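You operate a simulated robot arm through the tools that you are given. There is no shell and no other tool. Be economical: measure what you need, move in short steps, check, and stop when the job is done.

You run a simulated robot arm. Do the job below in one go: nothing can be reset, and whatever is moved stays where it is left.

## Task
Drives off on machine 2, wipe shaft 502, shut it in the case.
Fine: the wooden case; pad back in its place. What is to be rubbed or washed off counts as gone when no trace of it is left.

The check looks at the end state, three seconds after you hand in, the way a careful person would. Anything else that was tipped, shoved, dropped, spilled or broken makes it a failure.

## Robot
A 6-joint arm with a two-finger parallel gripper, fixed in place. Base frame: the origin is at the foot of the arm, x ahead of it, y to its left, z up; the work surface is at about z = 710. Readings come in mm, degrees, newtons and seconds.
With the tool pointing down near the work surface it reaches from about 240 to 720 mm from the base axis. Its first joint turns from -66.0 to 66.0 degrees. Payload 2.45 kg.
The tool frame sits at the grasp point between the pads (the TCP): z along the fingers, y along the line on which they close. The tips reach 24 mm beyond it. The gripper opens to 68 mm. The fingers are 17 mm wide and 10 mm thick; the gripper's body (40 by 70 mm) begins 41 mm behind the TCP.
Orientation is told as [roll, pitch, yaw] about the base's x, y, z axes, in that order, counted from this pose: with the fingers straight down and closing along the base's y, the tool's x points along the base's -x, its y along +y and its z along -z.

## Interface
- The arm moves only by the tool jog_arm. Its argument "deltas" is a list of rows, each a list of 7 numbers: the turn, a rotation vector about the tool's x, y, z in degrees, then the shift along the tool's x, y, z in mm, then the opening, from 0 (shut) to 1 (fully open). In form: [[wx, wy, wz, x, y, z, hand], ...]. A call has 1 to 12 rows; each row is the pose to reach, as a shift and turn from the pose commanded when the call began, along the tool's axes at that moment. Rows are played at 5 a second. More than 50 mm and 8.6 degrees between two rows, or a gripper value outside its range, and nothing of the call is played. A pose out of reach is approached as far as the arm can. The call stops where the force on the tool passes 40 N (or 10 N more than at its start, if that is more) or the arm is blocked; 0.2 s more then pass. Each finger travels about 108 mm/s and halts on what it meets, pressing with about 44 N; the grip force reading is that of the motor and also rises with nothing between the fingers. The clock runs only during rows and for 0.2 s after the last one: add rows that repeat a pose to give the fingers time. It gives the time, the measured TCP pose, the force on the tool (base axes), the opening and the grip force at its end, in the units of the frame above (readings bear some noise), with the torque about the TCP (base axes, N m) and any sound that the robot's microphone picked up, and new pictures: "show" is both (left out), scene, wrist or none.
- Cameras (640 x 400 px; columns grow to the right, rows downward): "scene" is fixed at [174.8, 432.2, 1449.2]; the picture's right is [-0.60, -0.80, 0.00], its down [-0.57, 0.43, -0.70] and it looks along [0.56, -0.42, -0.72] (base axes); focal length 355 px, centre (320, 200). "wrist" rides on the gripper at [84, 11, -75] in the tool frame; the picture's right is [-0.13, 0.99, 0.00], its down [-0.60, -0.08, -0.79] and it looks along [-0.79, -0.10, 0.61] (tool axes); focal length 251 px, centre (320, 200). There is no depth. A picture from a camera that has moved, and an enlarged one, comes with that camera's place and axes in the base frame and with its lens.
- close_up(camera, box): a new picture of the part [left, top, right, bottom] of that camera's present view, enlarged. The clock stands still meanwhile.
- close_job(): hands the job in; it is judged then, once.

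Go step by step. Nothing tells you positions but the pictures and the camera data: compare them with the known pose of the tool, close in by small moves and look again before you grip or let go. The budget is 120 turns and 200 pictures, counting those below and the enlarged ones. Unless the task says otherwise, let go and move clear before handing in, and close with one line.

The tools are called as name(argument=value, ...) on one line, values as JSON. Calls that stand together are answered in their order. jog_arm: Moves the arm, as the interface text tells. Its arguments: {"type":"object","properties":{"deltas":{"type":"array","items":{"type":"array","items":{"type":"number"}}},"show":{"type":"string","enum":["both","scene","wrist","none"]}},"required":["deltas"]} The other tools are called the same way: close_up (camera, box) takes an enlarged picture of a part of a camera's view; close_job () hands the job in.

At the start:

```text
clock: 0.0
eef_pos: [385.1, 173.0, 1181.0]
tool_rot: [0.1, 0.2, 0.1]
ft_force: [-0.1, -0.2, -0.5]
wrist_torque: [-0.02, -0.01, 0.01]
width: 67.9
grip_force: 0.0
```

scene: 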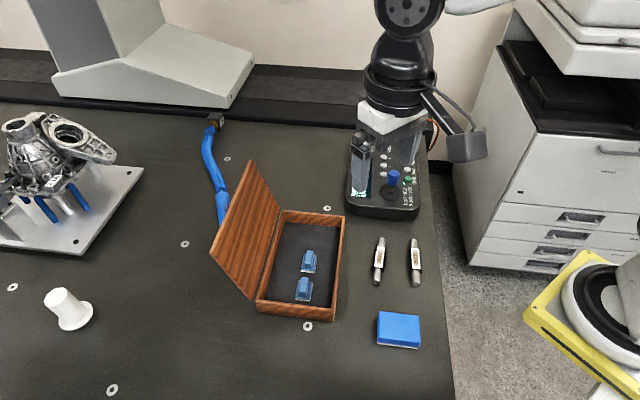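
wrist: 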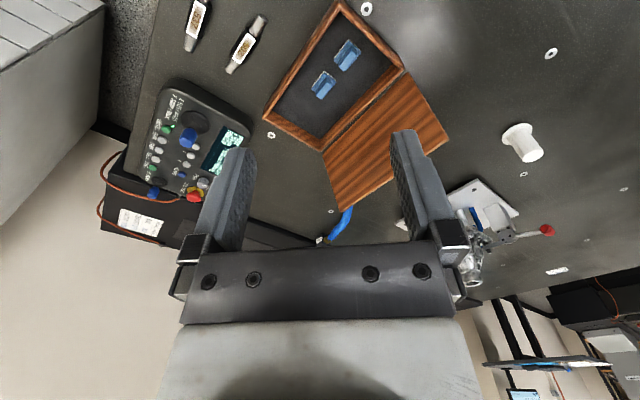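

I see an open wooden case with blue supports, two shafts, a blue pad and a control panel. I'll look at each more closely.

close_up(camera="scene", box=[340, 120, 440, 220])

close_up(camera="scene", box=[350, 225, 450, 355])

close_up(camera="scene", box=[200, 150, 360, 340])

close_up(camera="wrist", box=[130, 70, 260, 210])

close_up(camera="wrist", box=[170, 0, 280, 80])

```text
4.00 times, centred on (390, 170) of scene
camera zoom: at [174.8, 432.2, 1449.2], right [-0.6, -0.8, 0.0], down [-0.57, 0.43, -0.7], along [0.56, -0.42, -0.72], focal length 1418 px, centre (40, 320)
```

zoom: 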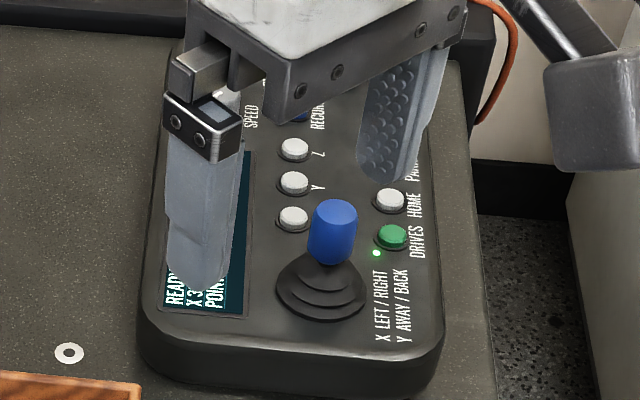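

```text
3.08 times, centred on (400, 290) of scene
camera zoom: at [174.8, 432.2, 1449.2], right [-0.6, -0.8, 0.0], down [-0.57, 0.43, -0.7], along [0.56, -0.42, -0.72], focal length 1091 px, centre (74, -77)
```

zoom: 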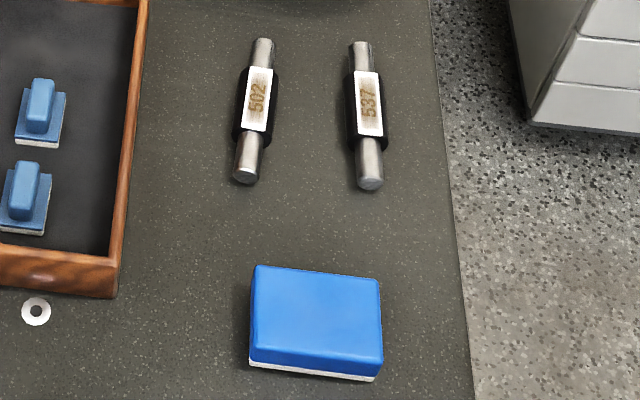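

```text
2.11 times, centred on (280, 245) of scene
camera zoom: at [174.8, 432.2, 1449.2], right [-0.6, -0.8, 0.0], down [-0.57, 0.43, -0.7], along [0.56, -0.42, -0.72], focal length 746 px, centre (404, 105)
```

zoom: 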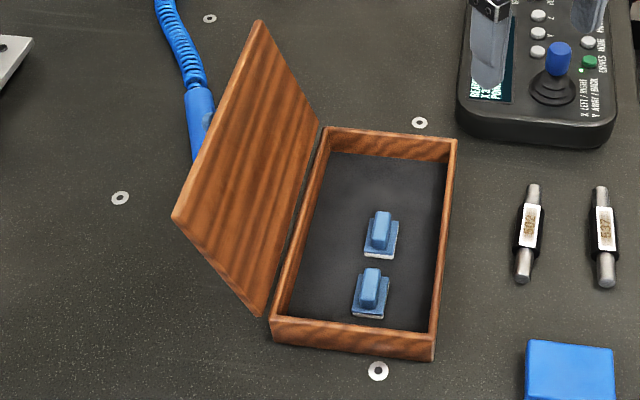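

```text
2.86 times, centred on (195, 140) of wrist
camera zoom: at [302.1, 184.6, 1256.4], right [0.13, 0.99, 0.0], down [0.61, -0.08, 0.79], along [0.79, -0.1, -0.61], focal length 718 px, centre (677, 371)
```

zoom: 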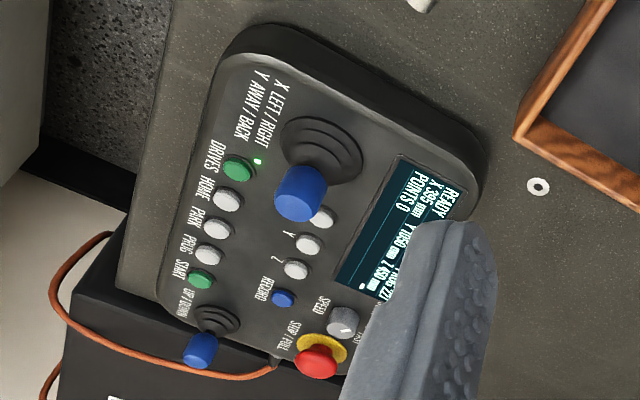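

```text
5.00 times, centred on (225, 40) of wrist
camera zoom: at [302.1, 184.6, 1256.4], right [0.13, 0.99, 0.0], down [0.61, -0.08, 0.79], along [0.79, -0.1, -0.61], focal length 1257 px, centre (795, 1000)
```

zoom: 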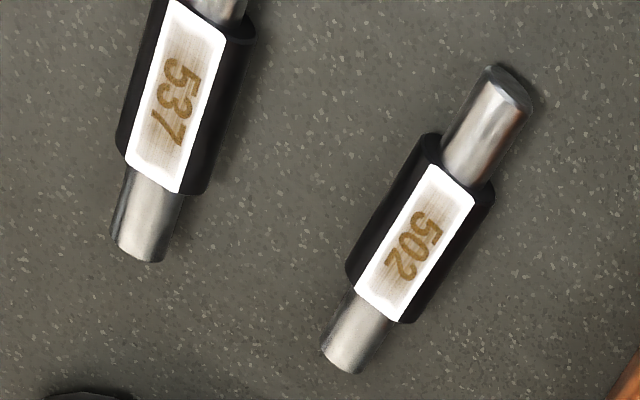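

The panel has a DRIVES button with a lit green lamp. I'll look for what marks machine 2 and check the other items.

close_up(camera="wrist", box=[100, 190, 190, 246])

close_up(camera="wrist", box=[460, 170, 640, 400])

close_up(camera="wrist", box=[300, 30, 380, 110])

close_up(camera="scene", box=[0, 90, 150, 260])

```text
7.11 times, centred on (145, 218) of wrist
camera zoom: at [302.1, 184.6, 1256.4], right [0.13, 0.99, 0.0], down [0.61, -0.08, 0.79], along [0.79, -0.1, -0.61], focal length 1788 px, centre (1564, 72)
```

zoom: 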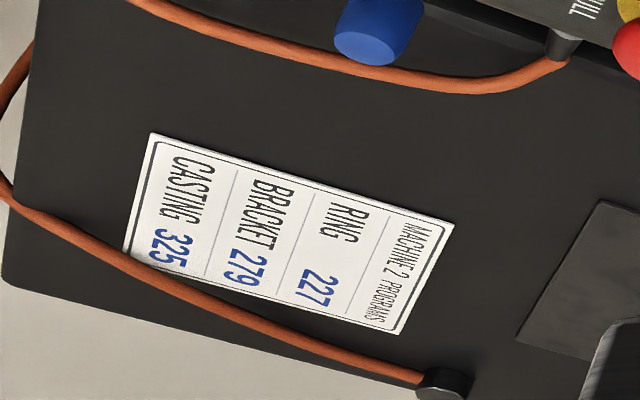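

```text
1.74 times, centred on (550, 285) of wrist
camera zoom: at [302.1, 184.6, 1256.4], right [0.13, 0.99, 0.0], down [0.61, -0.08, 0.79], along [0.79, -0.1, -0.61], focal length 437 px, centre (-80, 52)
```

zoom: 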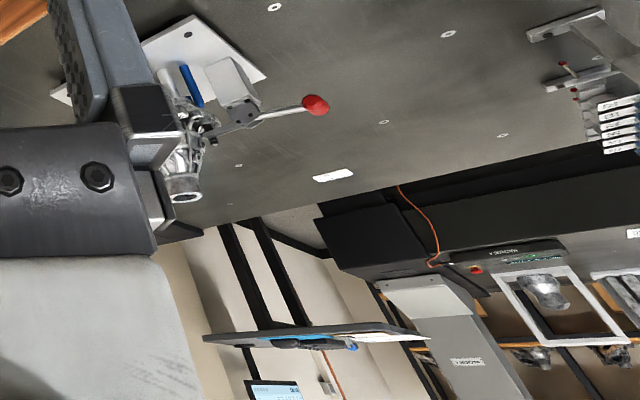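

```text
5.00 times, centred on (340, 70) of wrist
camera zoom: at [302.1, 184.6, 1256.4], right [0.13, 0.99, 0.0], down [0.61, -0.08, 0.79], along [0.79, -0.1, -0.61], focal length 1257 px, centre (220, 850)
```

zoom: 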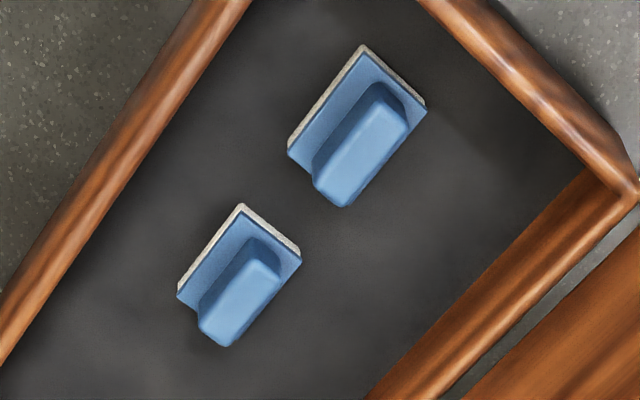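

```text
2.35 times, centred on (75, 175) of scene
camera zoom: at [174.8, 432.2, 1449.2], right [-0.6, -0.8, 0.0], down [-0.57, 0.43, -0.7], along [0.56, -0.42, -0.72], focal length 834 px, centre (896, 259)
```

zoom: 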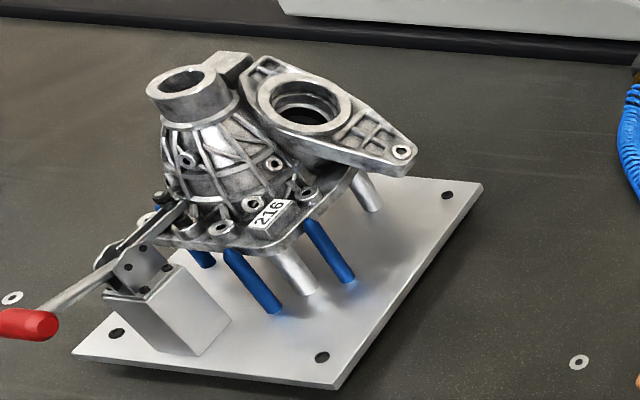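

The label beside the panel reads "Machine 2 programs", so this panel is machine 2. I'll move down and pitch the camera for a closer look at the shafts, pad and case.

jog_arm(deltas=[[0, 4, 0, 6, -19, 30, 1], [0, 8, 0, 12, -38, 60, 1], [0, 12, 0, 18, -57, 90, 1], [0, 16, 0, 24, -76, 120, 1], [0, 20, 0, 30, -95, 150, 1], [0, 24, 0, 36, -114, 180, 1]], show="wrist")

```text
clock: 1.4
eef_pos: [351.0, 58.0, 999.8]
tool_rot: [0.0, 24.3, 0.0]
ft_force: [-0.2, -0.1, 0.4]
wrist_torque: [0.0, 0.02, 0.0]
width: 68.0
grip_force: 0.2
camera wrist: at [303.9, 69.5, 1103.0], right [0.12, 0.99, -0.05], down [0.88, -0.08, 0.48], along [0.47, -0.1, -0.88], focal length 251 px, centre (320, 200)
```

wrist: 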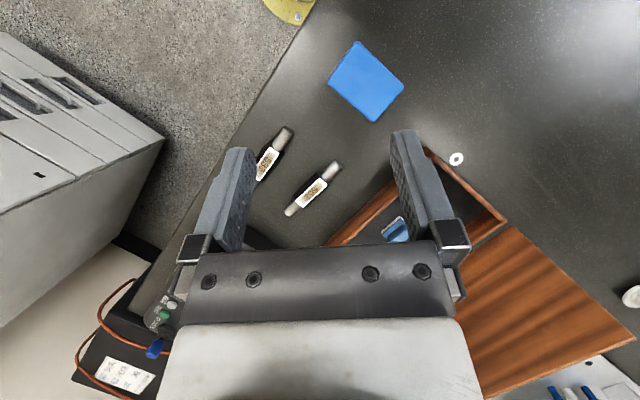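

The pad and both shafts are in view. I'll enlarge them.

close_up(camera="wrist", box=[245, 120, 345, 220])

close_up(camera="wrist", box=[310, 30, 430, 130])

```text
4.00 times, centred on (295, 170) of wrist
camera zoom: at [303.9, 69.5, 1103.0], right [0.12, 0.99, -0.05], down [0.88, -0.08, 0.48], along [0.47, -0.1, -0.88], focal length 1006 px, centre (420, 320)
```

zoom: 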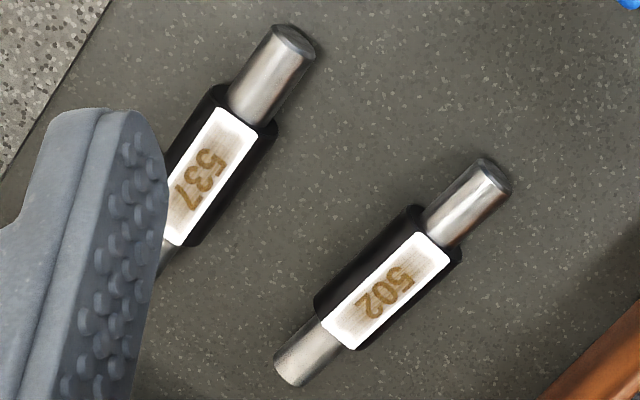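

```text
4.00 times, centred on (370, 80) of wrist
camera zoom: at [303.9, 69.5, 1103.0], right [0.12, 0.99, -0.05], down [0.88, -0.08, 0.48], along [0.47, -0.1, -0.88], focal length 1006 px, centre (120, 680)
```

zoom: 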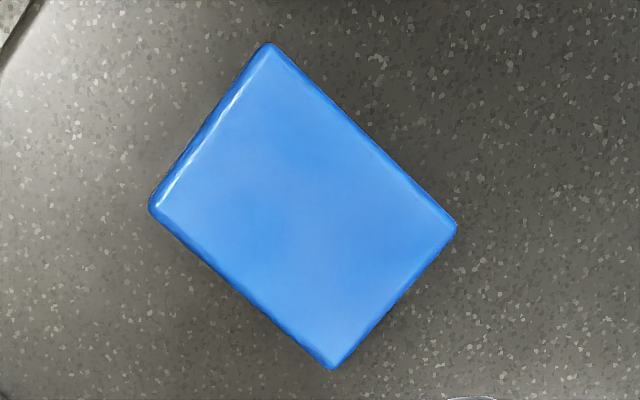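

Shaft 502 lies near (490, 15), its axis about -47°, roughly 126 mm long. The pad is near (333, 108), about 84 x 58 mm. Next I'll view the case from above.

jog_arm(deltas=[[0, 0, 0, -35, 20, -7, 1], [0, 0, 0, -70, 40, -14, 1], [0, 0, 0, -105, 60, -20, 1], [0, 0, 0, -140, 80, -27, 1], [0, 0, 0, -175, 100, -34, 1], [0, 0, 0, -211, 122, -40, 1]], show="wrist")

close_up(camera="wrist", box=[220, 0, 420, 130])

```text
clock: 2.8
eef_pos: [558.7, 180.2, 951.3]
tool_rot: [0.1, 24.1, 0.1]
ft_force: [0.0, -0.4, -0.7]
wrist_torque: [0.01, -0.04, -0.01]
width: 68.1
grip_force: 0.0
camera wrist: at [513.0, 191.5, 1054.6], right [0.12, 0.99, -0.05], down [0.88, -0.08, 0.48], along [0.47, -0.1, -0.88], focal length 251 px, centre (320, 200)
```

wrist: 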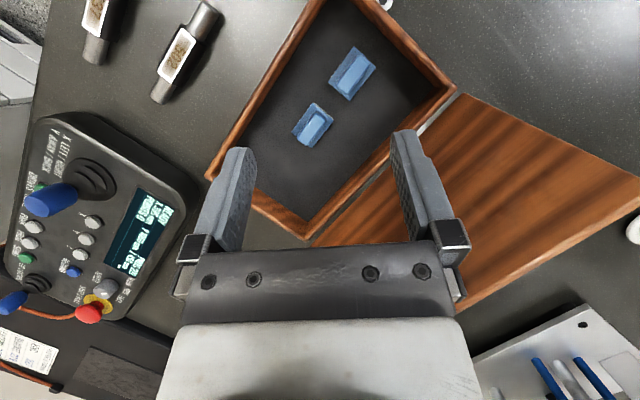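

```text
3.08 times, centred on (320, 65) of wrist
camera zoom: at [513.0, 191.5, 1054.6], right [0.12, 0.99, -0.05], down [0.88, -0.08, 0.48], along [0.47, -0.1, -0.88], focal length 774 px, centre (320, 615)
```

zoom: 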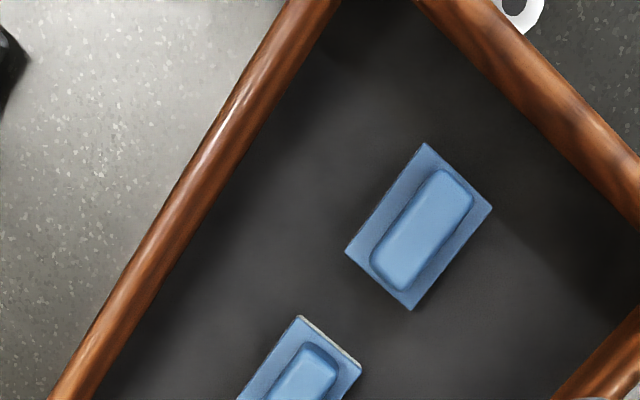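

The case rim spans roughly (436,195), (551,317), (743,133), (628,11), with two small wipes inside on its midline at the near end. Next comes the panel.

close_up(camera="wrist", box=[0, 110, 200, 330])

close_up(camera="scene", box=[340, 100, 440, 230])

```text
1.82 times, centred on (100, 220) of wrist
camera zoom: at [513.0, 191.5, 1054.6], right [0.12, 0.99, -0.05], down [0.88, -0.08, 0.48], along [0.47, -0.1, -0.88], focal length 457 px, centre (720, 164)
```

zoom: 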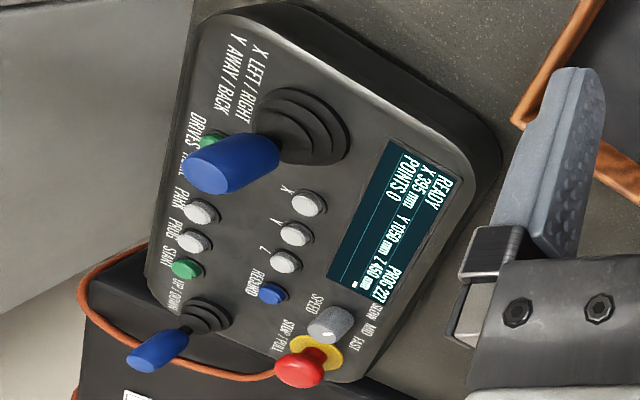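

```text
3.08 times, centred on (390, 165) of scene
camera zoom: at [174.8, 432.2, 1449.2], right [-0.6, -0.8, 0.0], down [-0.57, 0.43, -0.7], along [0.56, -0.42, -0.72], focal length 1091 px, centre (105, 308)
```

zoom: 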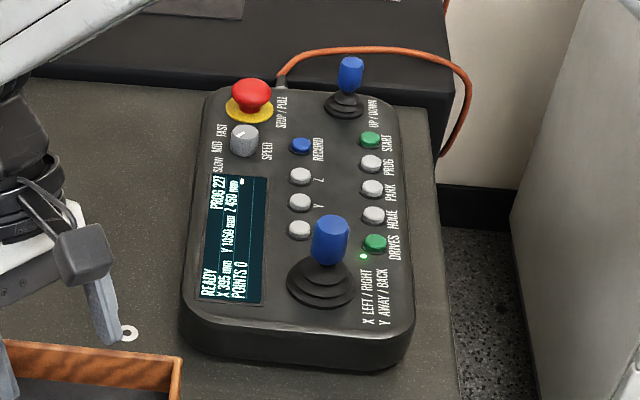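

The DRIVES button works out near (606, -192, 788), and the joystick knob top is about z 850 near (606, -126). I'll hover above the button with closed fingers pointing straight down.

jog_arm(deltas=[[0, -3, 0, -7, -41, 4, 0], [0, -6, 0, -15, -82, 8, 0], [0, -9, 0, -22, -124, 12, 0], [0, -12, 0, -30, -165, 16, 0], [0, -15, 0, -37, -206, 20, 0], [0, -18, 0, -45, -248, 24, 0], [0, -21, 0, -52, -289, 28, 0], [0, -24, 0, -60, -330, 32, 0], [0, -24, 0, -67, -372, 35, 0]])

close_up(camera="scene", box=[340, 100, 440, 230])

```text
clock: 4.8
eef_pos: [604.9, -193.5, 890.6]
tool_rot: [-0.1, 0.1, -0.1]
ft_force: [-0.5, 0.2, 0.6]
wrist_torque: [-0.01, 0.0, 0.01]
width: 0.0
grip_force: 23.5
camera wrist: at [521.0, -181.0, 967.1], right [0.13, 0.99, 0.0], down [0.61, -0.08, 0.79], along [0.79, -0.1, -0.61], focal length 251 px, centre (320, 200)
```

scene: 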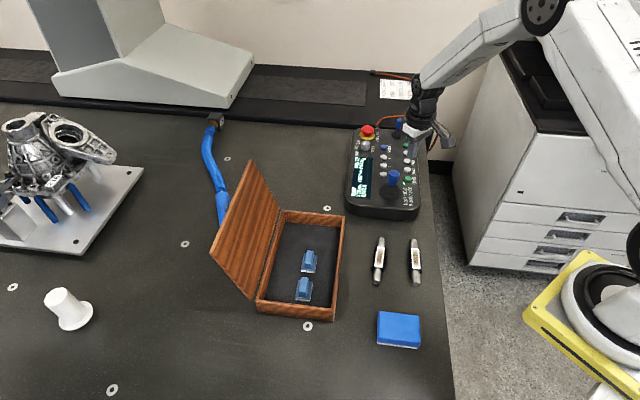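
wrist: 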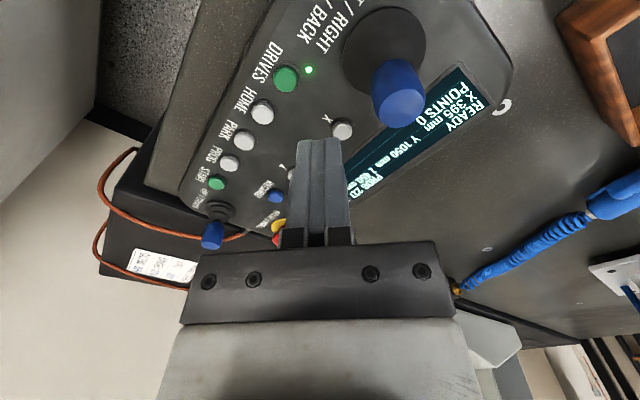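

```text
3.08 times, centred on (390, 165) of scene
camera zoom: at [174.7, 432.3, 1449.2], right [-0.6, -0.8, 0.0], down [-0.57, 0.43, -0.7], along [0.56, -0.42, -0.72], focal length 1091 px, centre (105, 308)
```

zoom: 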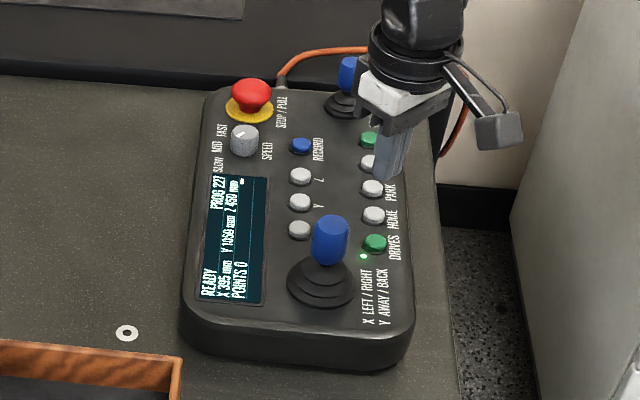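

Two views now agree better on the button at about (622, -221, 760). I'll move over it and down to about 20 mm above.

jog_arm(deltas=[[0, 0, 0, -17, -27.5, 0, 0], [0, 0, 0, -17, -27.5, 40, 0], [0, 0, 0, -17, -27.5, 80, 0]])

close_up(camera="scene", box=[360, 140, 440, 220])

```text
clock: 5.6
eef_pos: [622.6, -218.7, 811.3]
tool_rot: [0.0, 0.2, 0.0]
ft_force: [0.1, 0.0, -0.5]
wrist_torque: [-0.02, 0.02, 0.01]
width: 0.0
grip_force: 23.1
camera wrist: at [537.8, -207.9, 886.9], right [0.13, 0.99, 0.0], down [0.6, -0.08, 0.79], along [0.79, -0.1, -0.61], focal length 251 px, centre (320, 200)
```

scene: 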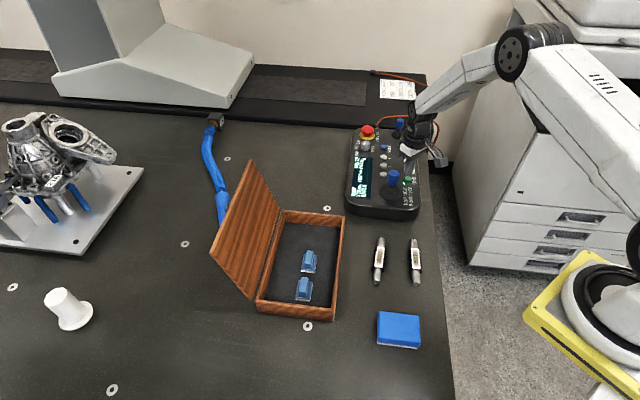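
wrist: 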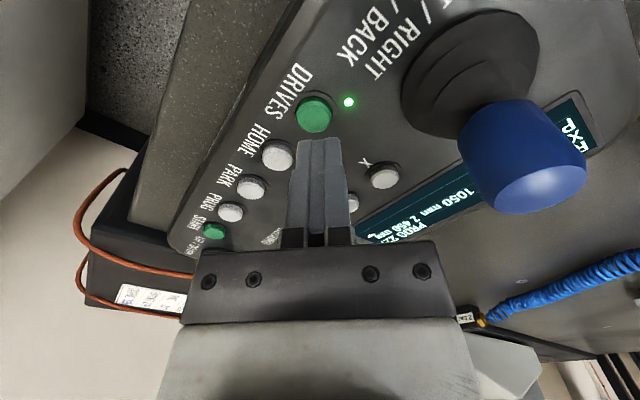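

```text
5.00 times, centred on (400, 180) of scene
camera zoom: at [174.8, 432.2, 1449.2], right [-0.6, -0.8, 0.0], down [-0.57, 0.43, -0.7], along [0.56, -0.42, -0.72], focal length 1773 px, centre (-80, 300)
```

zoom: 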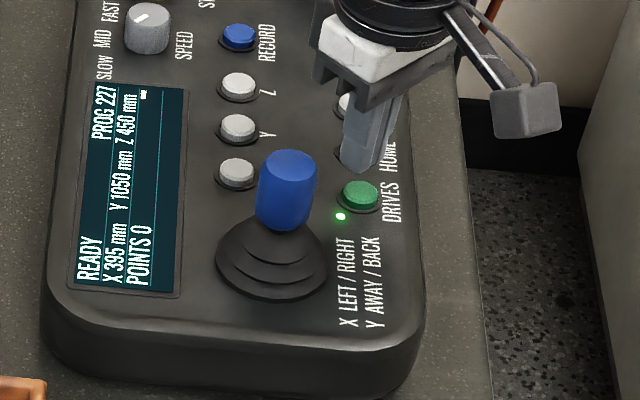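

Straight down should land on the button. I'll descend close to it, then press in small steps.

jog_arm(deltas=[[0, 0, 0, 1, -2, 10, 0], [0, 0, 0, 1, -2, 20, 0], [0, 0, 0, 1, -2, 23, 0]])

close_up(camera="scene", box=[360, 140, 440, 220])

```text
clock: 6.4
eef_pos: [621.0, -220.8, 787.4]
tool_rot: [-0.1, 0.1, 0.0]
ft_force: [-2.1, -0.8, 2.9]
wrist_torque: [0.01, 0.04, 0.0]
width: 0.0
grip_force: 23.9
heard: click
camera wrist: at [536.4, -209.4, 864.2], right [0.13, 0.99, 0.0], down [0.61, -0.08, 0.79], along [0.79, -0.1, -0.61], focal length 251 px, centre (320, 200)
```

scene: 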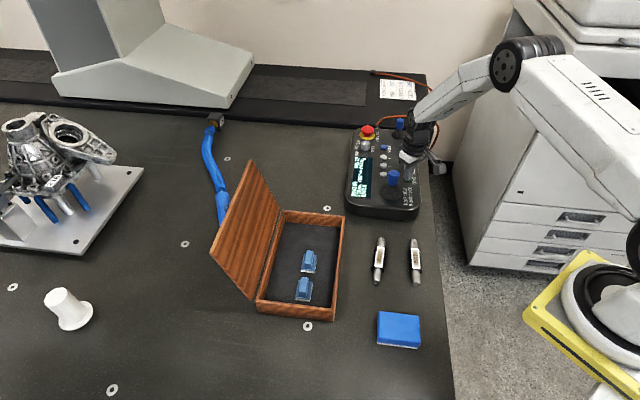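
wrist: 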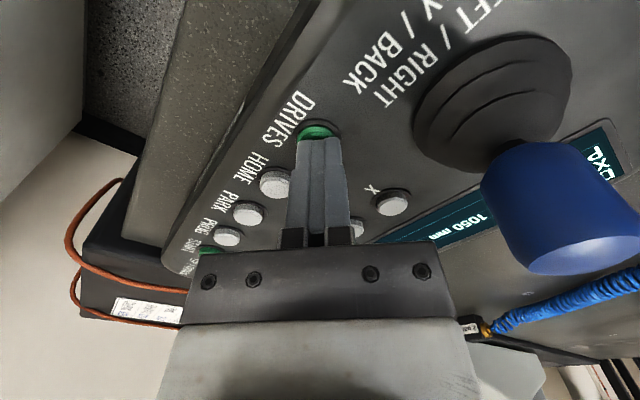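

```text
5.00 times, centred on (400, 180) of scene
camera zoom: at [174.7, 432.2, 1449.2], right [-0.6, -0.8, 0.0], down [-0.57, 0.43, -0.7], along [0.56, -0.42, -0.72], focal length 1773 px, centre (-80, 300)
```

zoom: 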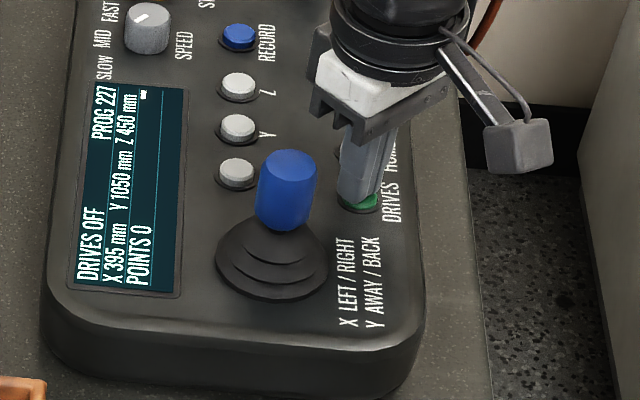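

The display reads "DRIVES OFF" and the lamp is out. I'll lift clear and go above the pad, turning the fingers to close across its short side.

jog_arm(deltas=[[0, 0, 0, 0, 0, -50, 0], [0, 0, 0, 0, 0, -100, 0], [0, 0, -5, 32, 36, -100, 0.2], [0, 0, -10, 64, 73, -100, 1], [0, 0, -15, 96, 110, -100, 1], [0, 0, -20, 128, 146, -100, 1], [0, 0, -25, 160, 183, -100, 1], [0, 0, -30, 192, 219, -100, 1], [0, 0, -35, 224, 256, -90, 1], [0, 0, -40, 256, 292, -75, 1], [0, 0, -45, 288, 329, -60, 1]])

close_up(camera="scene", box=[340, 140, 440, 220])

```text
refused: row 10 steps farther than a row can; nothing moved
```

```text
5.00 times, centred on (390, 180) of scene
camera zoom: at [174.7, 432.2, 1449.2], right [-0.6, -0.8, 0.0], down [-0.57, 0.43, -0.7], along [0.56, -0.42, -0.72], focal length 1773 px, centre (-30, 300)
```

zoom: 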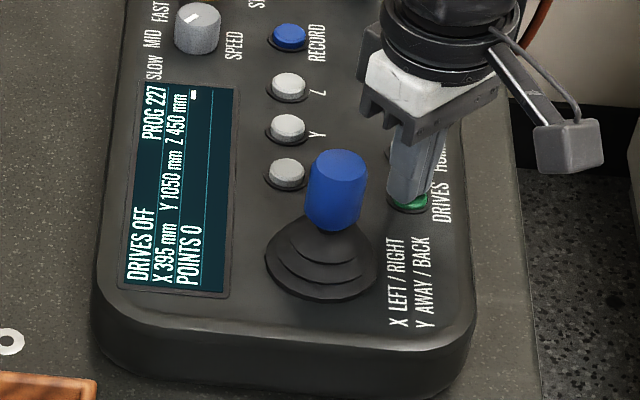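

The step was too long, so nothing moved. I'll send it again with the height held steady.

jog_arm(deltas=[[0, 0, 0, 0, 0, -45, 0], [0, 0, 0, 0, 0, -90, 0], [0, 0, -5, 32, 36, -90, 0.2], [0, 0, -10, 64, 73, -90, 1], [0, 0, -15, 96, 110, -90, 1], [0, 0, -20, 128, 146, -90, 1], [0, 0, -25, 160, 183, -90, 1], [0, 0, -30, 192, 219, -90, 1], [0, 0, -35, 224, 256, -90, 1], [0, 0, -40, 256, 292, -90, 1], [0, 0, -45, 288, 329, -90, 1], [0, 0, -45, 288, 329, -60, 1]])

close_up(camera="scene", box=[350, 240, 450, 360])

close_up(camera="scene", box=[340, 140, 440, 220])

```text
clock: 9.0
eef_pos: [332.9, 109.2, 847.9]
tool_rot: [0.0, 0.1, 45.1]
ft_force: [0.1, 0.7, 0.6]
wrist_torque: [0.03, 0.01, -0.01]
width: 67.8
grip_force: 0.1
camera wrist: at [265.6, 58.0, 924.7], right [-0.61, 0.79, 0.0], down [0.48, 0.37, 0.79], along [0.63, 0.48, -0.61], focal length 251 px, centre (320, 200)
```

scene: 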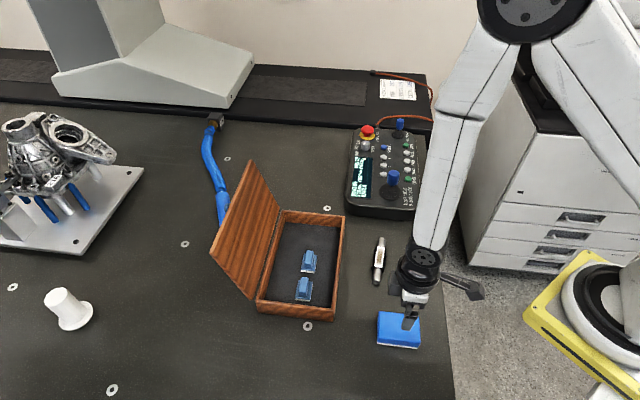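
wrist: 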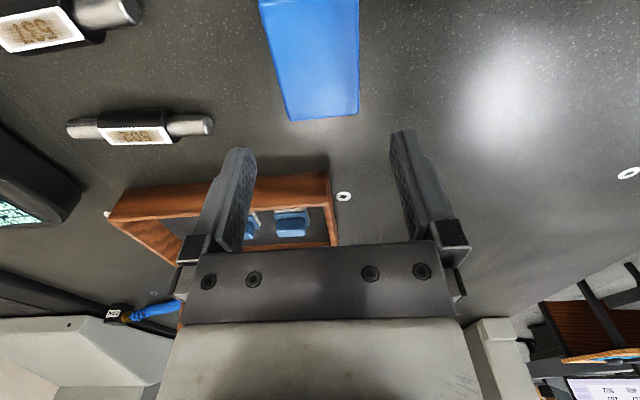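

```text
3.33 times, centred on (400, 300) of scene
camera zoom: at [174.7, 432.3, 1449.2], right [-0.6, -0.8, 0.0], down [-0.57, 0.43, -0.7], along [0.56, -0.42, -0.72], focal length 1182 px, centre (53, -133)
```

zoom: 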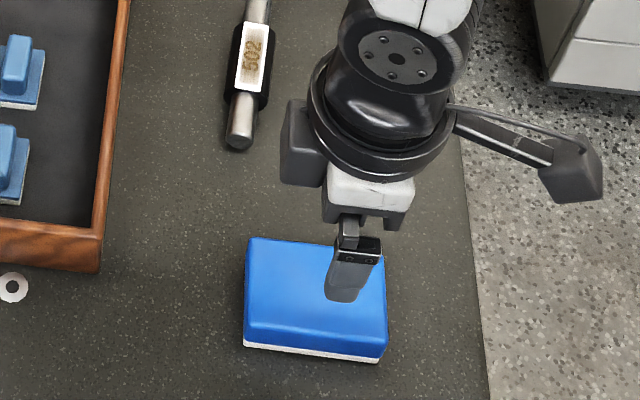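

```text
5.00 times, centred on (390, 180) of scene
camera zoom: at [174.7, 432.3, 1449.2], right [-0.6, -0.8, 0.0], down [-0.57, 0.43, -0.7], along [0.56, -0.42, -0.72], focal length 1773 px, centre (-30, 300)
```

zoom: 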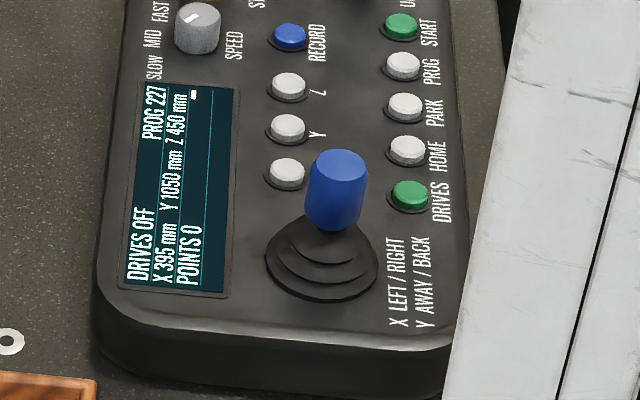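

Drives confirmed off. The fingers line up across the pad's 60 mm side, so I'll descend to just above the pad top and check.

jog_arm(deltas=[[0, 0, 0, 0, 0, 40, 1], [0, 0, 0, 0, 0, 80, 1], [0, 0, 0, 0, 0, 80, 1]])

close_up(camera="scene", box=[360, 290, 440, 360])

close_up(camera="wrist", box=[170, 0, 490, 250])

```text
clock: 9.8
eef_pos: [333.4, 108.7, 768.5]
tool_rot: [0.2, 0.1, 45.0]
ft_force: [-0.8, 0.5, -0.2]
wrist_torque: [0.0, 0.0, 0.04]
width: 68.1
grip_force: 0.0
camera wrist: at [265.7, 57.6, 844.1], right [-0.61, 0.79, 0.0], down [0.48, 0.37, 0.79], along [0.63, 0.48, -0.61], focal length 251 px, centre (320, 200)
```

scene: 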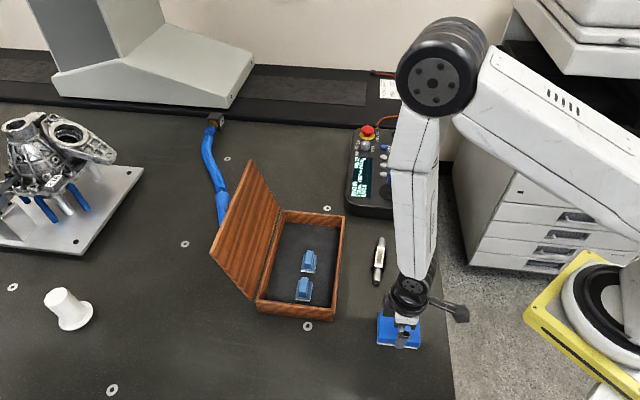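
wrist: 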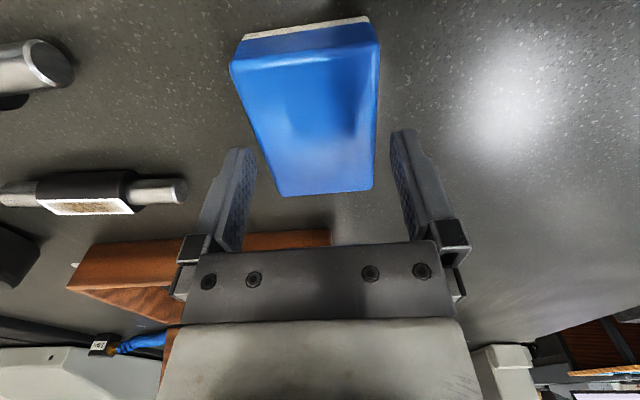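

```text
5.71 times, centred on (400, 325) of scene
camera zoom: at [174.8, 432.2, 1449.2], right [-0.6, -0.8, 0.0], down [-0.57, 0.43, -0.7], along [0.56, -0.42, -0.72], focal length 2026 px, centre (-137, -514)
```

zoom: 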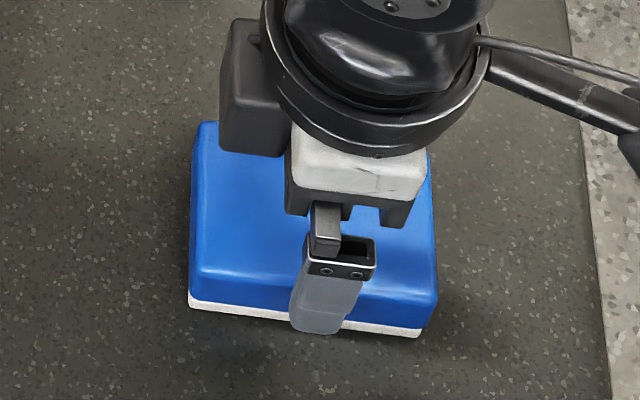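

```text
1.60 times, centred on (330, 125) of wrist
camera zoom: at [265.7, 57.6, 844.1], right [-0.61, 0.79, 0.0], down [0.48, 0.37, 0.79], along [0.63, 0.48, -0.61], focal length 402 px, centre (304, 320)
```

zoom: 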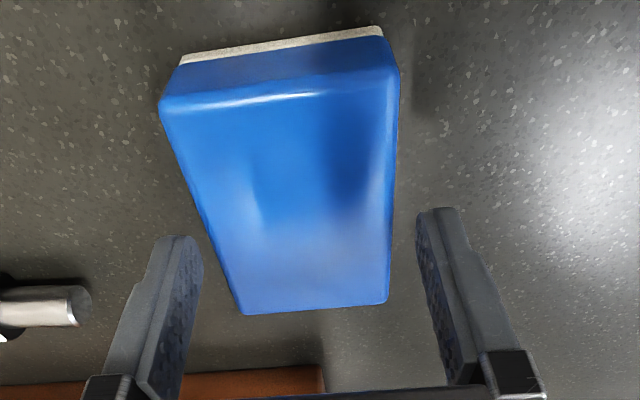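

The pad sits between the fingers, slightly nearer the left one. I'll shift 1.5 mm, descend to grip height and close.

jog_arm(deltas=[[0, 0, 0, 0, -1.5, 0, 1], [0, 0, 0, 0, -1.5, 13, 1], [0, 0, 0, 0, -1.5, 25, 1], [0, 0, 0, 0, -1.5, 25, 1]])

close_up(camera="scene", box=[360, 290, 440, 360])

```text
clock: 10.8
eef_pos: [333.8, 107.4, 743.1]
tool_rot: [0.1, 0.2, 45.0]
ft_force: [0.1, -0.2, 0.1]
wrist_torque: [0.0, 0.01, 0.02]
width: 68.2
grip_force: 0.1
camera wrist: at [266.8, 56.3, 819.5], right [-0.61, 0.79, 0.0], down [0.48, 0.37, 0.79], along [0.63, 0.48, -0.61], focal length 251 px, centre (320, 200)
```

scene: 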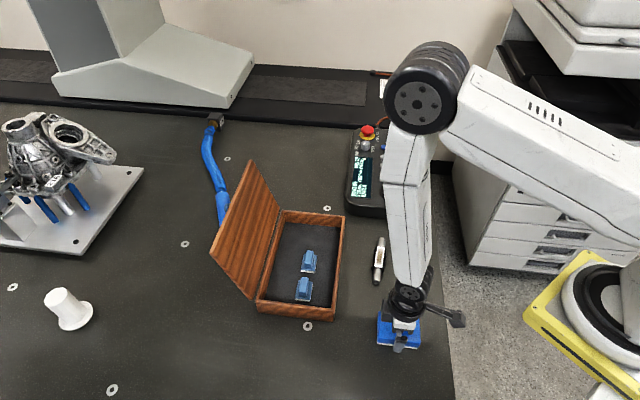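
wrist: 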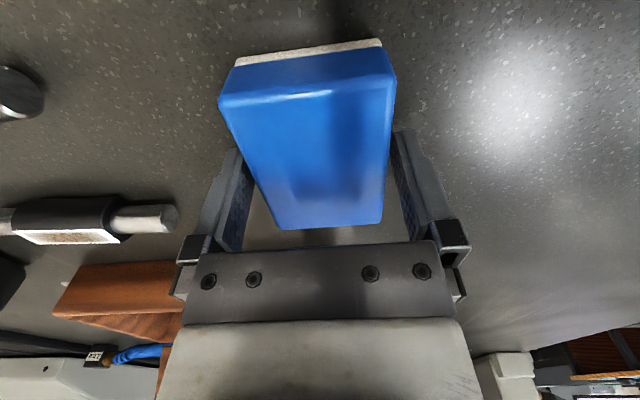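

```text
5.71 times, centred on (400, 325) of scene
camera zoom: at [174.8, 432.2, 1449.2], right [-0.6, -0.8, 0.0], down [-0.57, 0.43, -0.7], along [0.56, -0.42, -0.72], focal length 2026 px, centre (-137, -514)
```

zoom: 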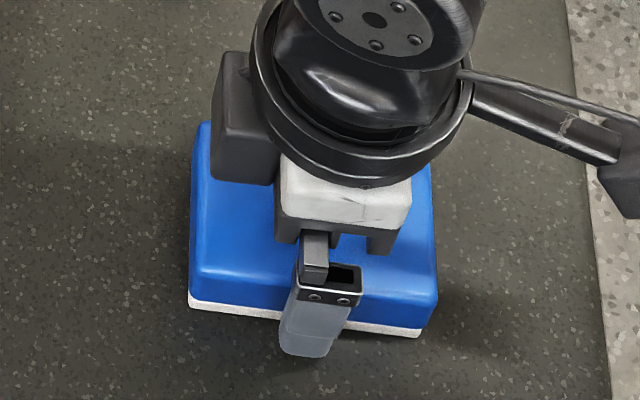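

The fingers straddle the pad without touching it. Closing now.

jog_arm(deltas=[[0, 0, 0, 0, 0, 0, 0.8], [0, 0, 0, 0, 0, 0, 0.7], [0, 0, 0, 0, 0, 0, 0.7], [0, 0, 0, 0, 0, 0, 0.7]], show="scene")

```text
clock: 11.8
eef_pos: [333.1, 107.8, 744.0]
tool_rot: [0.1, 0.2, 44.9]
ft_force: [0.3, 0.0, -1.1]
wrist_torque: [0.0, 0.02, 0.0]
width: 59.2
grip_force: 44.0
```

scene: 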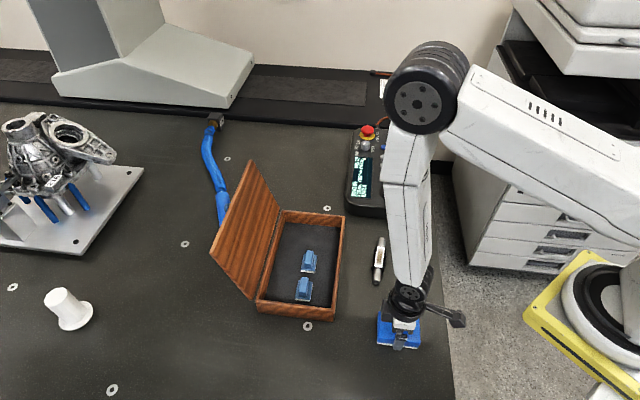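

The pad is gripped, 59 mm wide; its place is at TCP (333, 107.8, 744), yaw 45. I'll lift it and carry it above the shaft's label.

jog_arm(deltas=[[0, 0, 0, 0, 0, -40, 0.7], [0, 0, 0, 0, 0, -80, 0.7], [0, 0, 0, -11, -44, -80, 0.7], [0, 0, 0, -22, -88, -80, 0.7], [0, 0, 0, -33, -132, -80, 0.7], [0, 0, 0, -44, -175.3, -80, 0.7], [0, 0, 0, -44, -175.3, -48, 0.7], [0, 0, 0, -44, -175.3, -48, 0.7]])

close_up(camera="scene", box=[340, 215, 440, 315])

```text
clock: 13.6
eef_pos: [490.3, 15.4, 791.9]
tool_rot: [0.1, 0.1, 45.0]
ft_force: [-0.6, 0.2, -1.2]
wrist_torque: [-0.01, 0.02, 0.0]
width: 59.4
grip_force: 43.9
camera wrist: at [422.6, -35.9, 867.5], right [-0.61, 0.79, 0.0], down [0.48, 0.37, 0.79], along [0.63, 0.48, -0.61], focal length 251 px, centre (320, 200)
```

scene: 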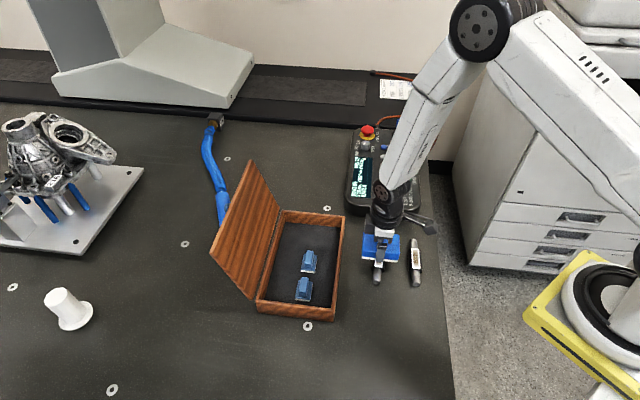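
wrist: 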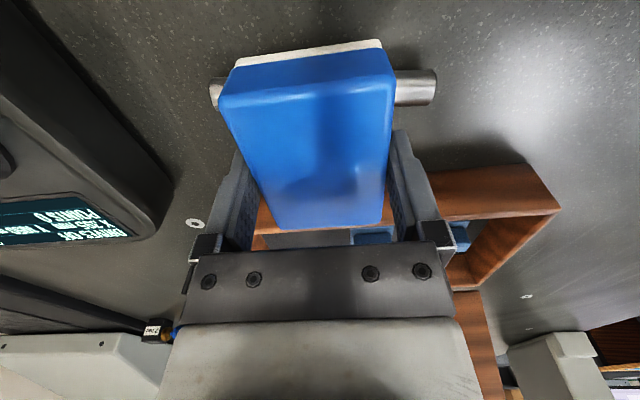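

```text
4.00 times, centred on (390, 265) of scene
camera zoom: at [174.8, 432.2, 1449.2], right [-0.6, -0.8, 0.0], down [-0.57, 0.43, -0.7], along [0.56, -0.42, -0.72], focal length 1418 px, centre (40, -60)
```

zoom: 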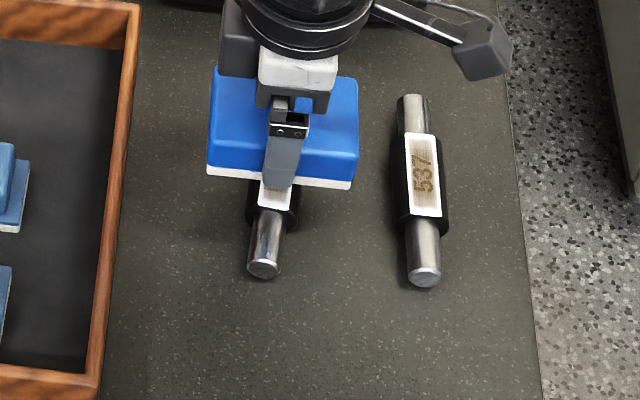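

The pad is centred over shaft 502. Lowering in small steps until contact.

jog_arm(deltas=[[0, 0, 0, 0, 0, 8, 0.7], [0, 0, 0, 0, 0, 14, 0.7], [0, 0, 0, 0, 0, 18, 0.7], [0, 0, 0, 0, 0, 20, 0.7]], show="none")

jog_arm(deltas=[[0, 0, 0, 0, 0, 1, 0.7], [0, 0, 0, 0, 0, 2, 0.7]], show="none")

```text
clock: 14.6
eef_pos: [489.3, 16.2, 772.2]
tool_rot: [0.2, 0.1, 44.9]
ft_force: [-0.8, -0.2, -0.9]
wrist_torque: [0.0, -0.04, 0.02]
width: 59.5
grip_force: 43.8
```

```text
clock: 15.2
eef_pos: [488.8, 14.7, 770.6]
tool_rot: [0.1, 0.1, 45.1]
ft_force: [0.2, -1.2, -0.8]
wrist_torque: [0.03, -0.05, 0.02]
width: 59.3
grip_force: 43.7
```

jog_arm(deltas=[[0, 0, 0, 0, 0, 1, 0.7], [0, 0, 0, 0, 0, 2, 0.7], [0, 0, 0, 0, 0, 3, 0.7]], show="none")

close_up(camera="scene", box=[340, 215, 440, 315])

```text
clock: 16.0
eef_pos: [489.5, 14.4, 767.8]
tool_rot: [0.0, 0.0, 45.0]
ft_force: [-6.5, 0.3, 37.2]
wrist_torque: [-0.05, 0.25, -0.01]
width: 59.6
grip_force: 44.1
```

```text
4.00 times, centred on (390, 265) of scene
camera zoom: at [174.0, 432.2, 1449.3], right [-0.6, -0.8, 0.0], down [-0.57, 0.43, -0.7], along [0.56, -0.42, -0.72], focal length 1418 px, centre (40, -60)
```

zoom: 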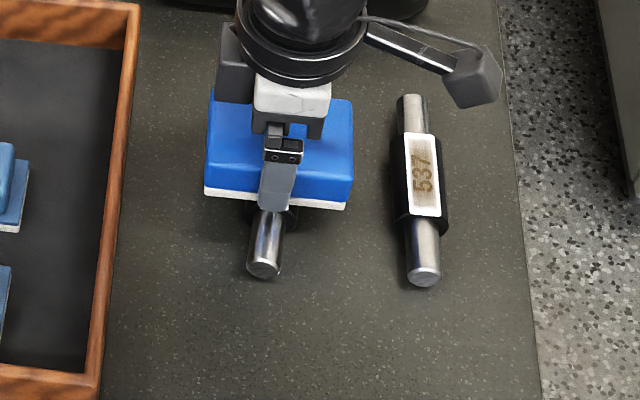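

Contact is stiff at about 37 N. I'll ease off about 1 mm and rub back and forth along the shaft.

jog_arm(deltas=[[0, 0, 0, 0, 0, -1.2, 0.7], [0, 0, 0, 0, 8, -1.2, 0.7], [0, 0, 0, 0, 16, -1.2, 0.7], [0, 0, 0, 0, 8, -1.2, 0.7], [0, 0, 0, 0, 0, -1.2, 0.7], [0, 0, 0, 0, -8, -1.2, 0.7], [0, 0, 0, 0, -16, -1.2, 0.7], [0, 0, 0, 0, -8, -1.2, 0.7], [0, 0, 0, 0, 0, -1.2, 0.7]], show="scene")

```text
clock: 18.0
eef_pos: [489.1, 14.1, 768.8]
tool_rot: [-0.1, 0.0, 44.8]
ft_force: [4.3, -3.7, 5.6]
wrist_torque: [-0.16, -0.19, -0.03]
width: 59.4
grip_force: 44.0
```

scene: 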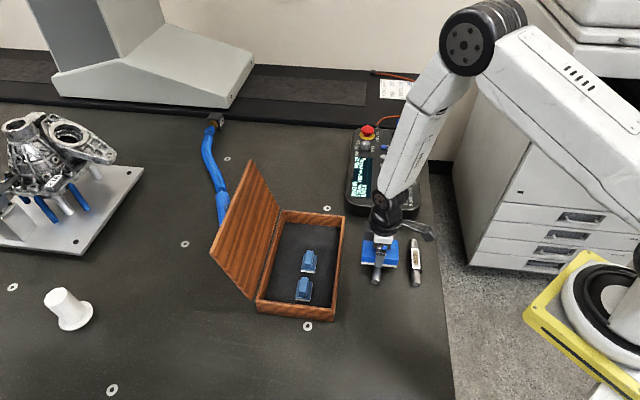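

The contact force is about 6 N. I'll press slightly more for two more strokes, then lift and look.

jog_arm(deltas=[[0, 0, 0, 0, 0, 0.5, 0.7], [0, 0, 0, 0, 10, 0.5, 0.7], [0, 0, 0, 0, 20, 0.5, 0.7], [0, 0, 0, 0, 8, 0.5, 0.7], [0, 0, 0, 0, -6, 0.5, 0.7], [0, 0, 0, 0, -20, 0.5, 0.7], [0, 0, 0, 0, -6, 0.5, 0.7], [0, 0, 0, 0, 8, 0.5, 0.7], [0, 0, 0, 0, 20, 0.5, 0.7], [0, 0, 0, 0, 8, 0.5, 0.7], [0, 0, 0, 0, -6, 0.5, 0.7], [0, 0, 0, 0, -20, 0.5, 0.7]], show="none")

jog_arm(deltas=[[0, 0, 0, 0, 0, -30, 0.7], [0, 0, 0, 35, 15, -60, 0.7], [0, 0, 0, 70, 40, -60, 0.7], [0, 0, 0, 90, 80, -60, 0.7]])

close_up(camera="scene", box=[350, 215, 430, 295])

close_up(camera="wrist", box=[60, 60, 260, 260])

```text
clock: 20.6
eef_pos: [503.1, 0.3, 767.8]
tool_rot: [0.2, 0.1, 44.9]
ft_force: [-3.3, 3.9, 4.9]
wrist_torque: [0.12, 0.02, -0.01]
width: 59.3
grip_force: 44.0
```

```text
clock: 21.6
eef_pos: [383.4, -6.7, 828.9]
tool_rot: [0.1, -0.1, 45.0]
ft_force: [0.6, -0.1, -1.3]
wrist_torque: [-0.01, -0.02, -0.03]
width: 59.1
grip_force: 43.9
camera wrist: at [315.7, -57.3, 904.3], right [-0.61, 0.79, 0.0], down [0.48, 0.37, 0.79], along [0.63, 0.48, -0.61], focal length 251 px, centre (320, 200)
```

scene: 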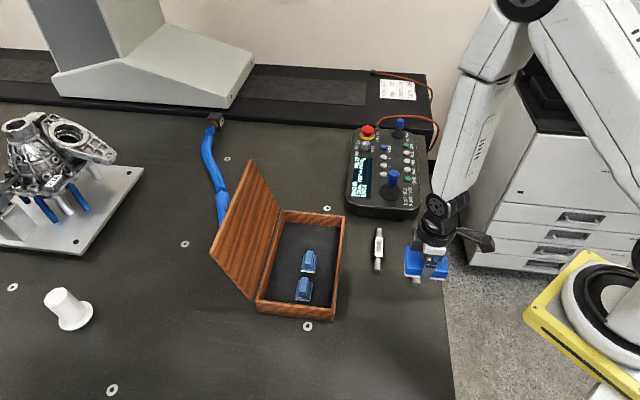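
wrist: 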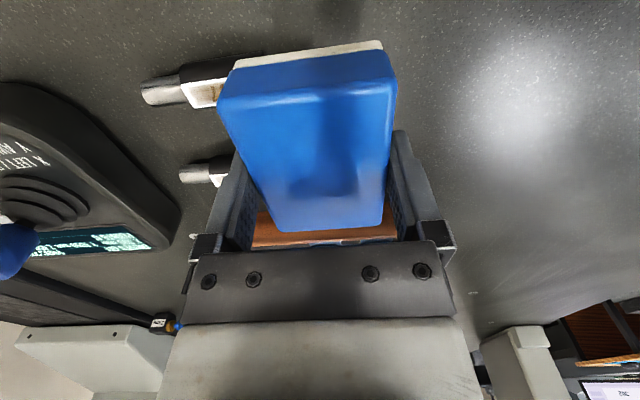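

```text
5.00 times, centred on (390, 255) of scene
camera zoom: at [174.8, 432.2, 1449.2], right [-0.6, -0.8, 0.0], down [-0.57, 0.43, -0.7], along [0.56, -0.42, -0.72], focal length 1773 px, centre (-30, -75)
```

zoom: 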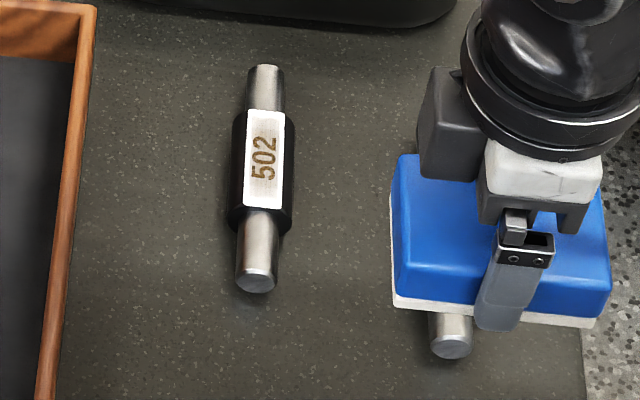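

```text
2.00 times, centred on (160, 160) of wrist
camera zoom: at [315.7, -57.3, 904.3], right [-0.61, 0.79, 0.0], down [0.48, 0.37, 0.79], along [0.63, 0.48, -0.61], focal length 503 px, centre (640, 280)
```

zoom: 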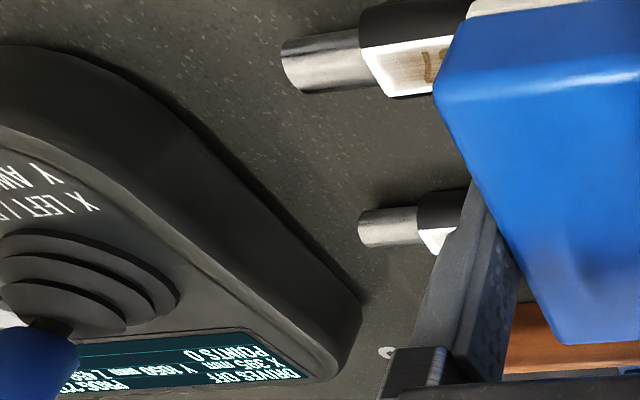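

The brown smear is fading while the printed 502 stays. I'll check the label at the highest zoom.

close_up(camera="scene", box=[366, 233, 390, 263])

```text
13.33 times, centred on (378, 248) of scene
camera zoom: at [174.8, 432.2, 1449.2], right [-0.6, -0.8, 0.0], down [-0.57, 0.43, -0.7], along [0.56, -0.42, -0.72], focal length 4728 px, centre (-453, -440)
```

zoom: 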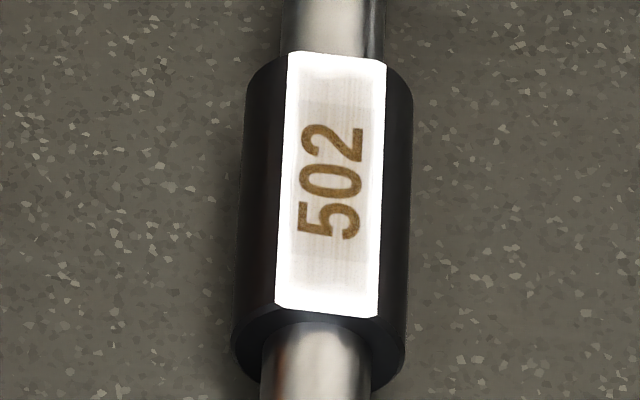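

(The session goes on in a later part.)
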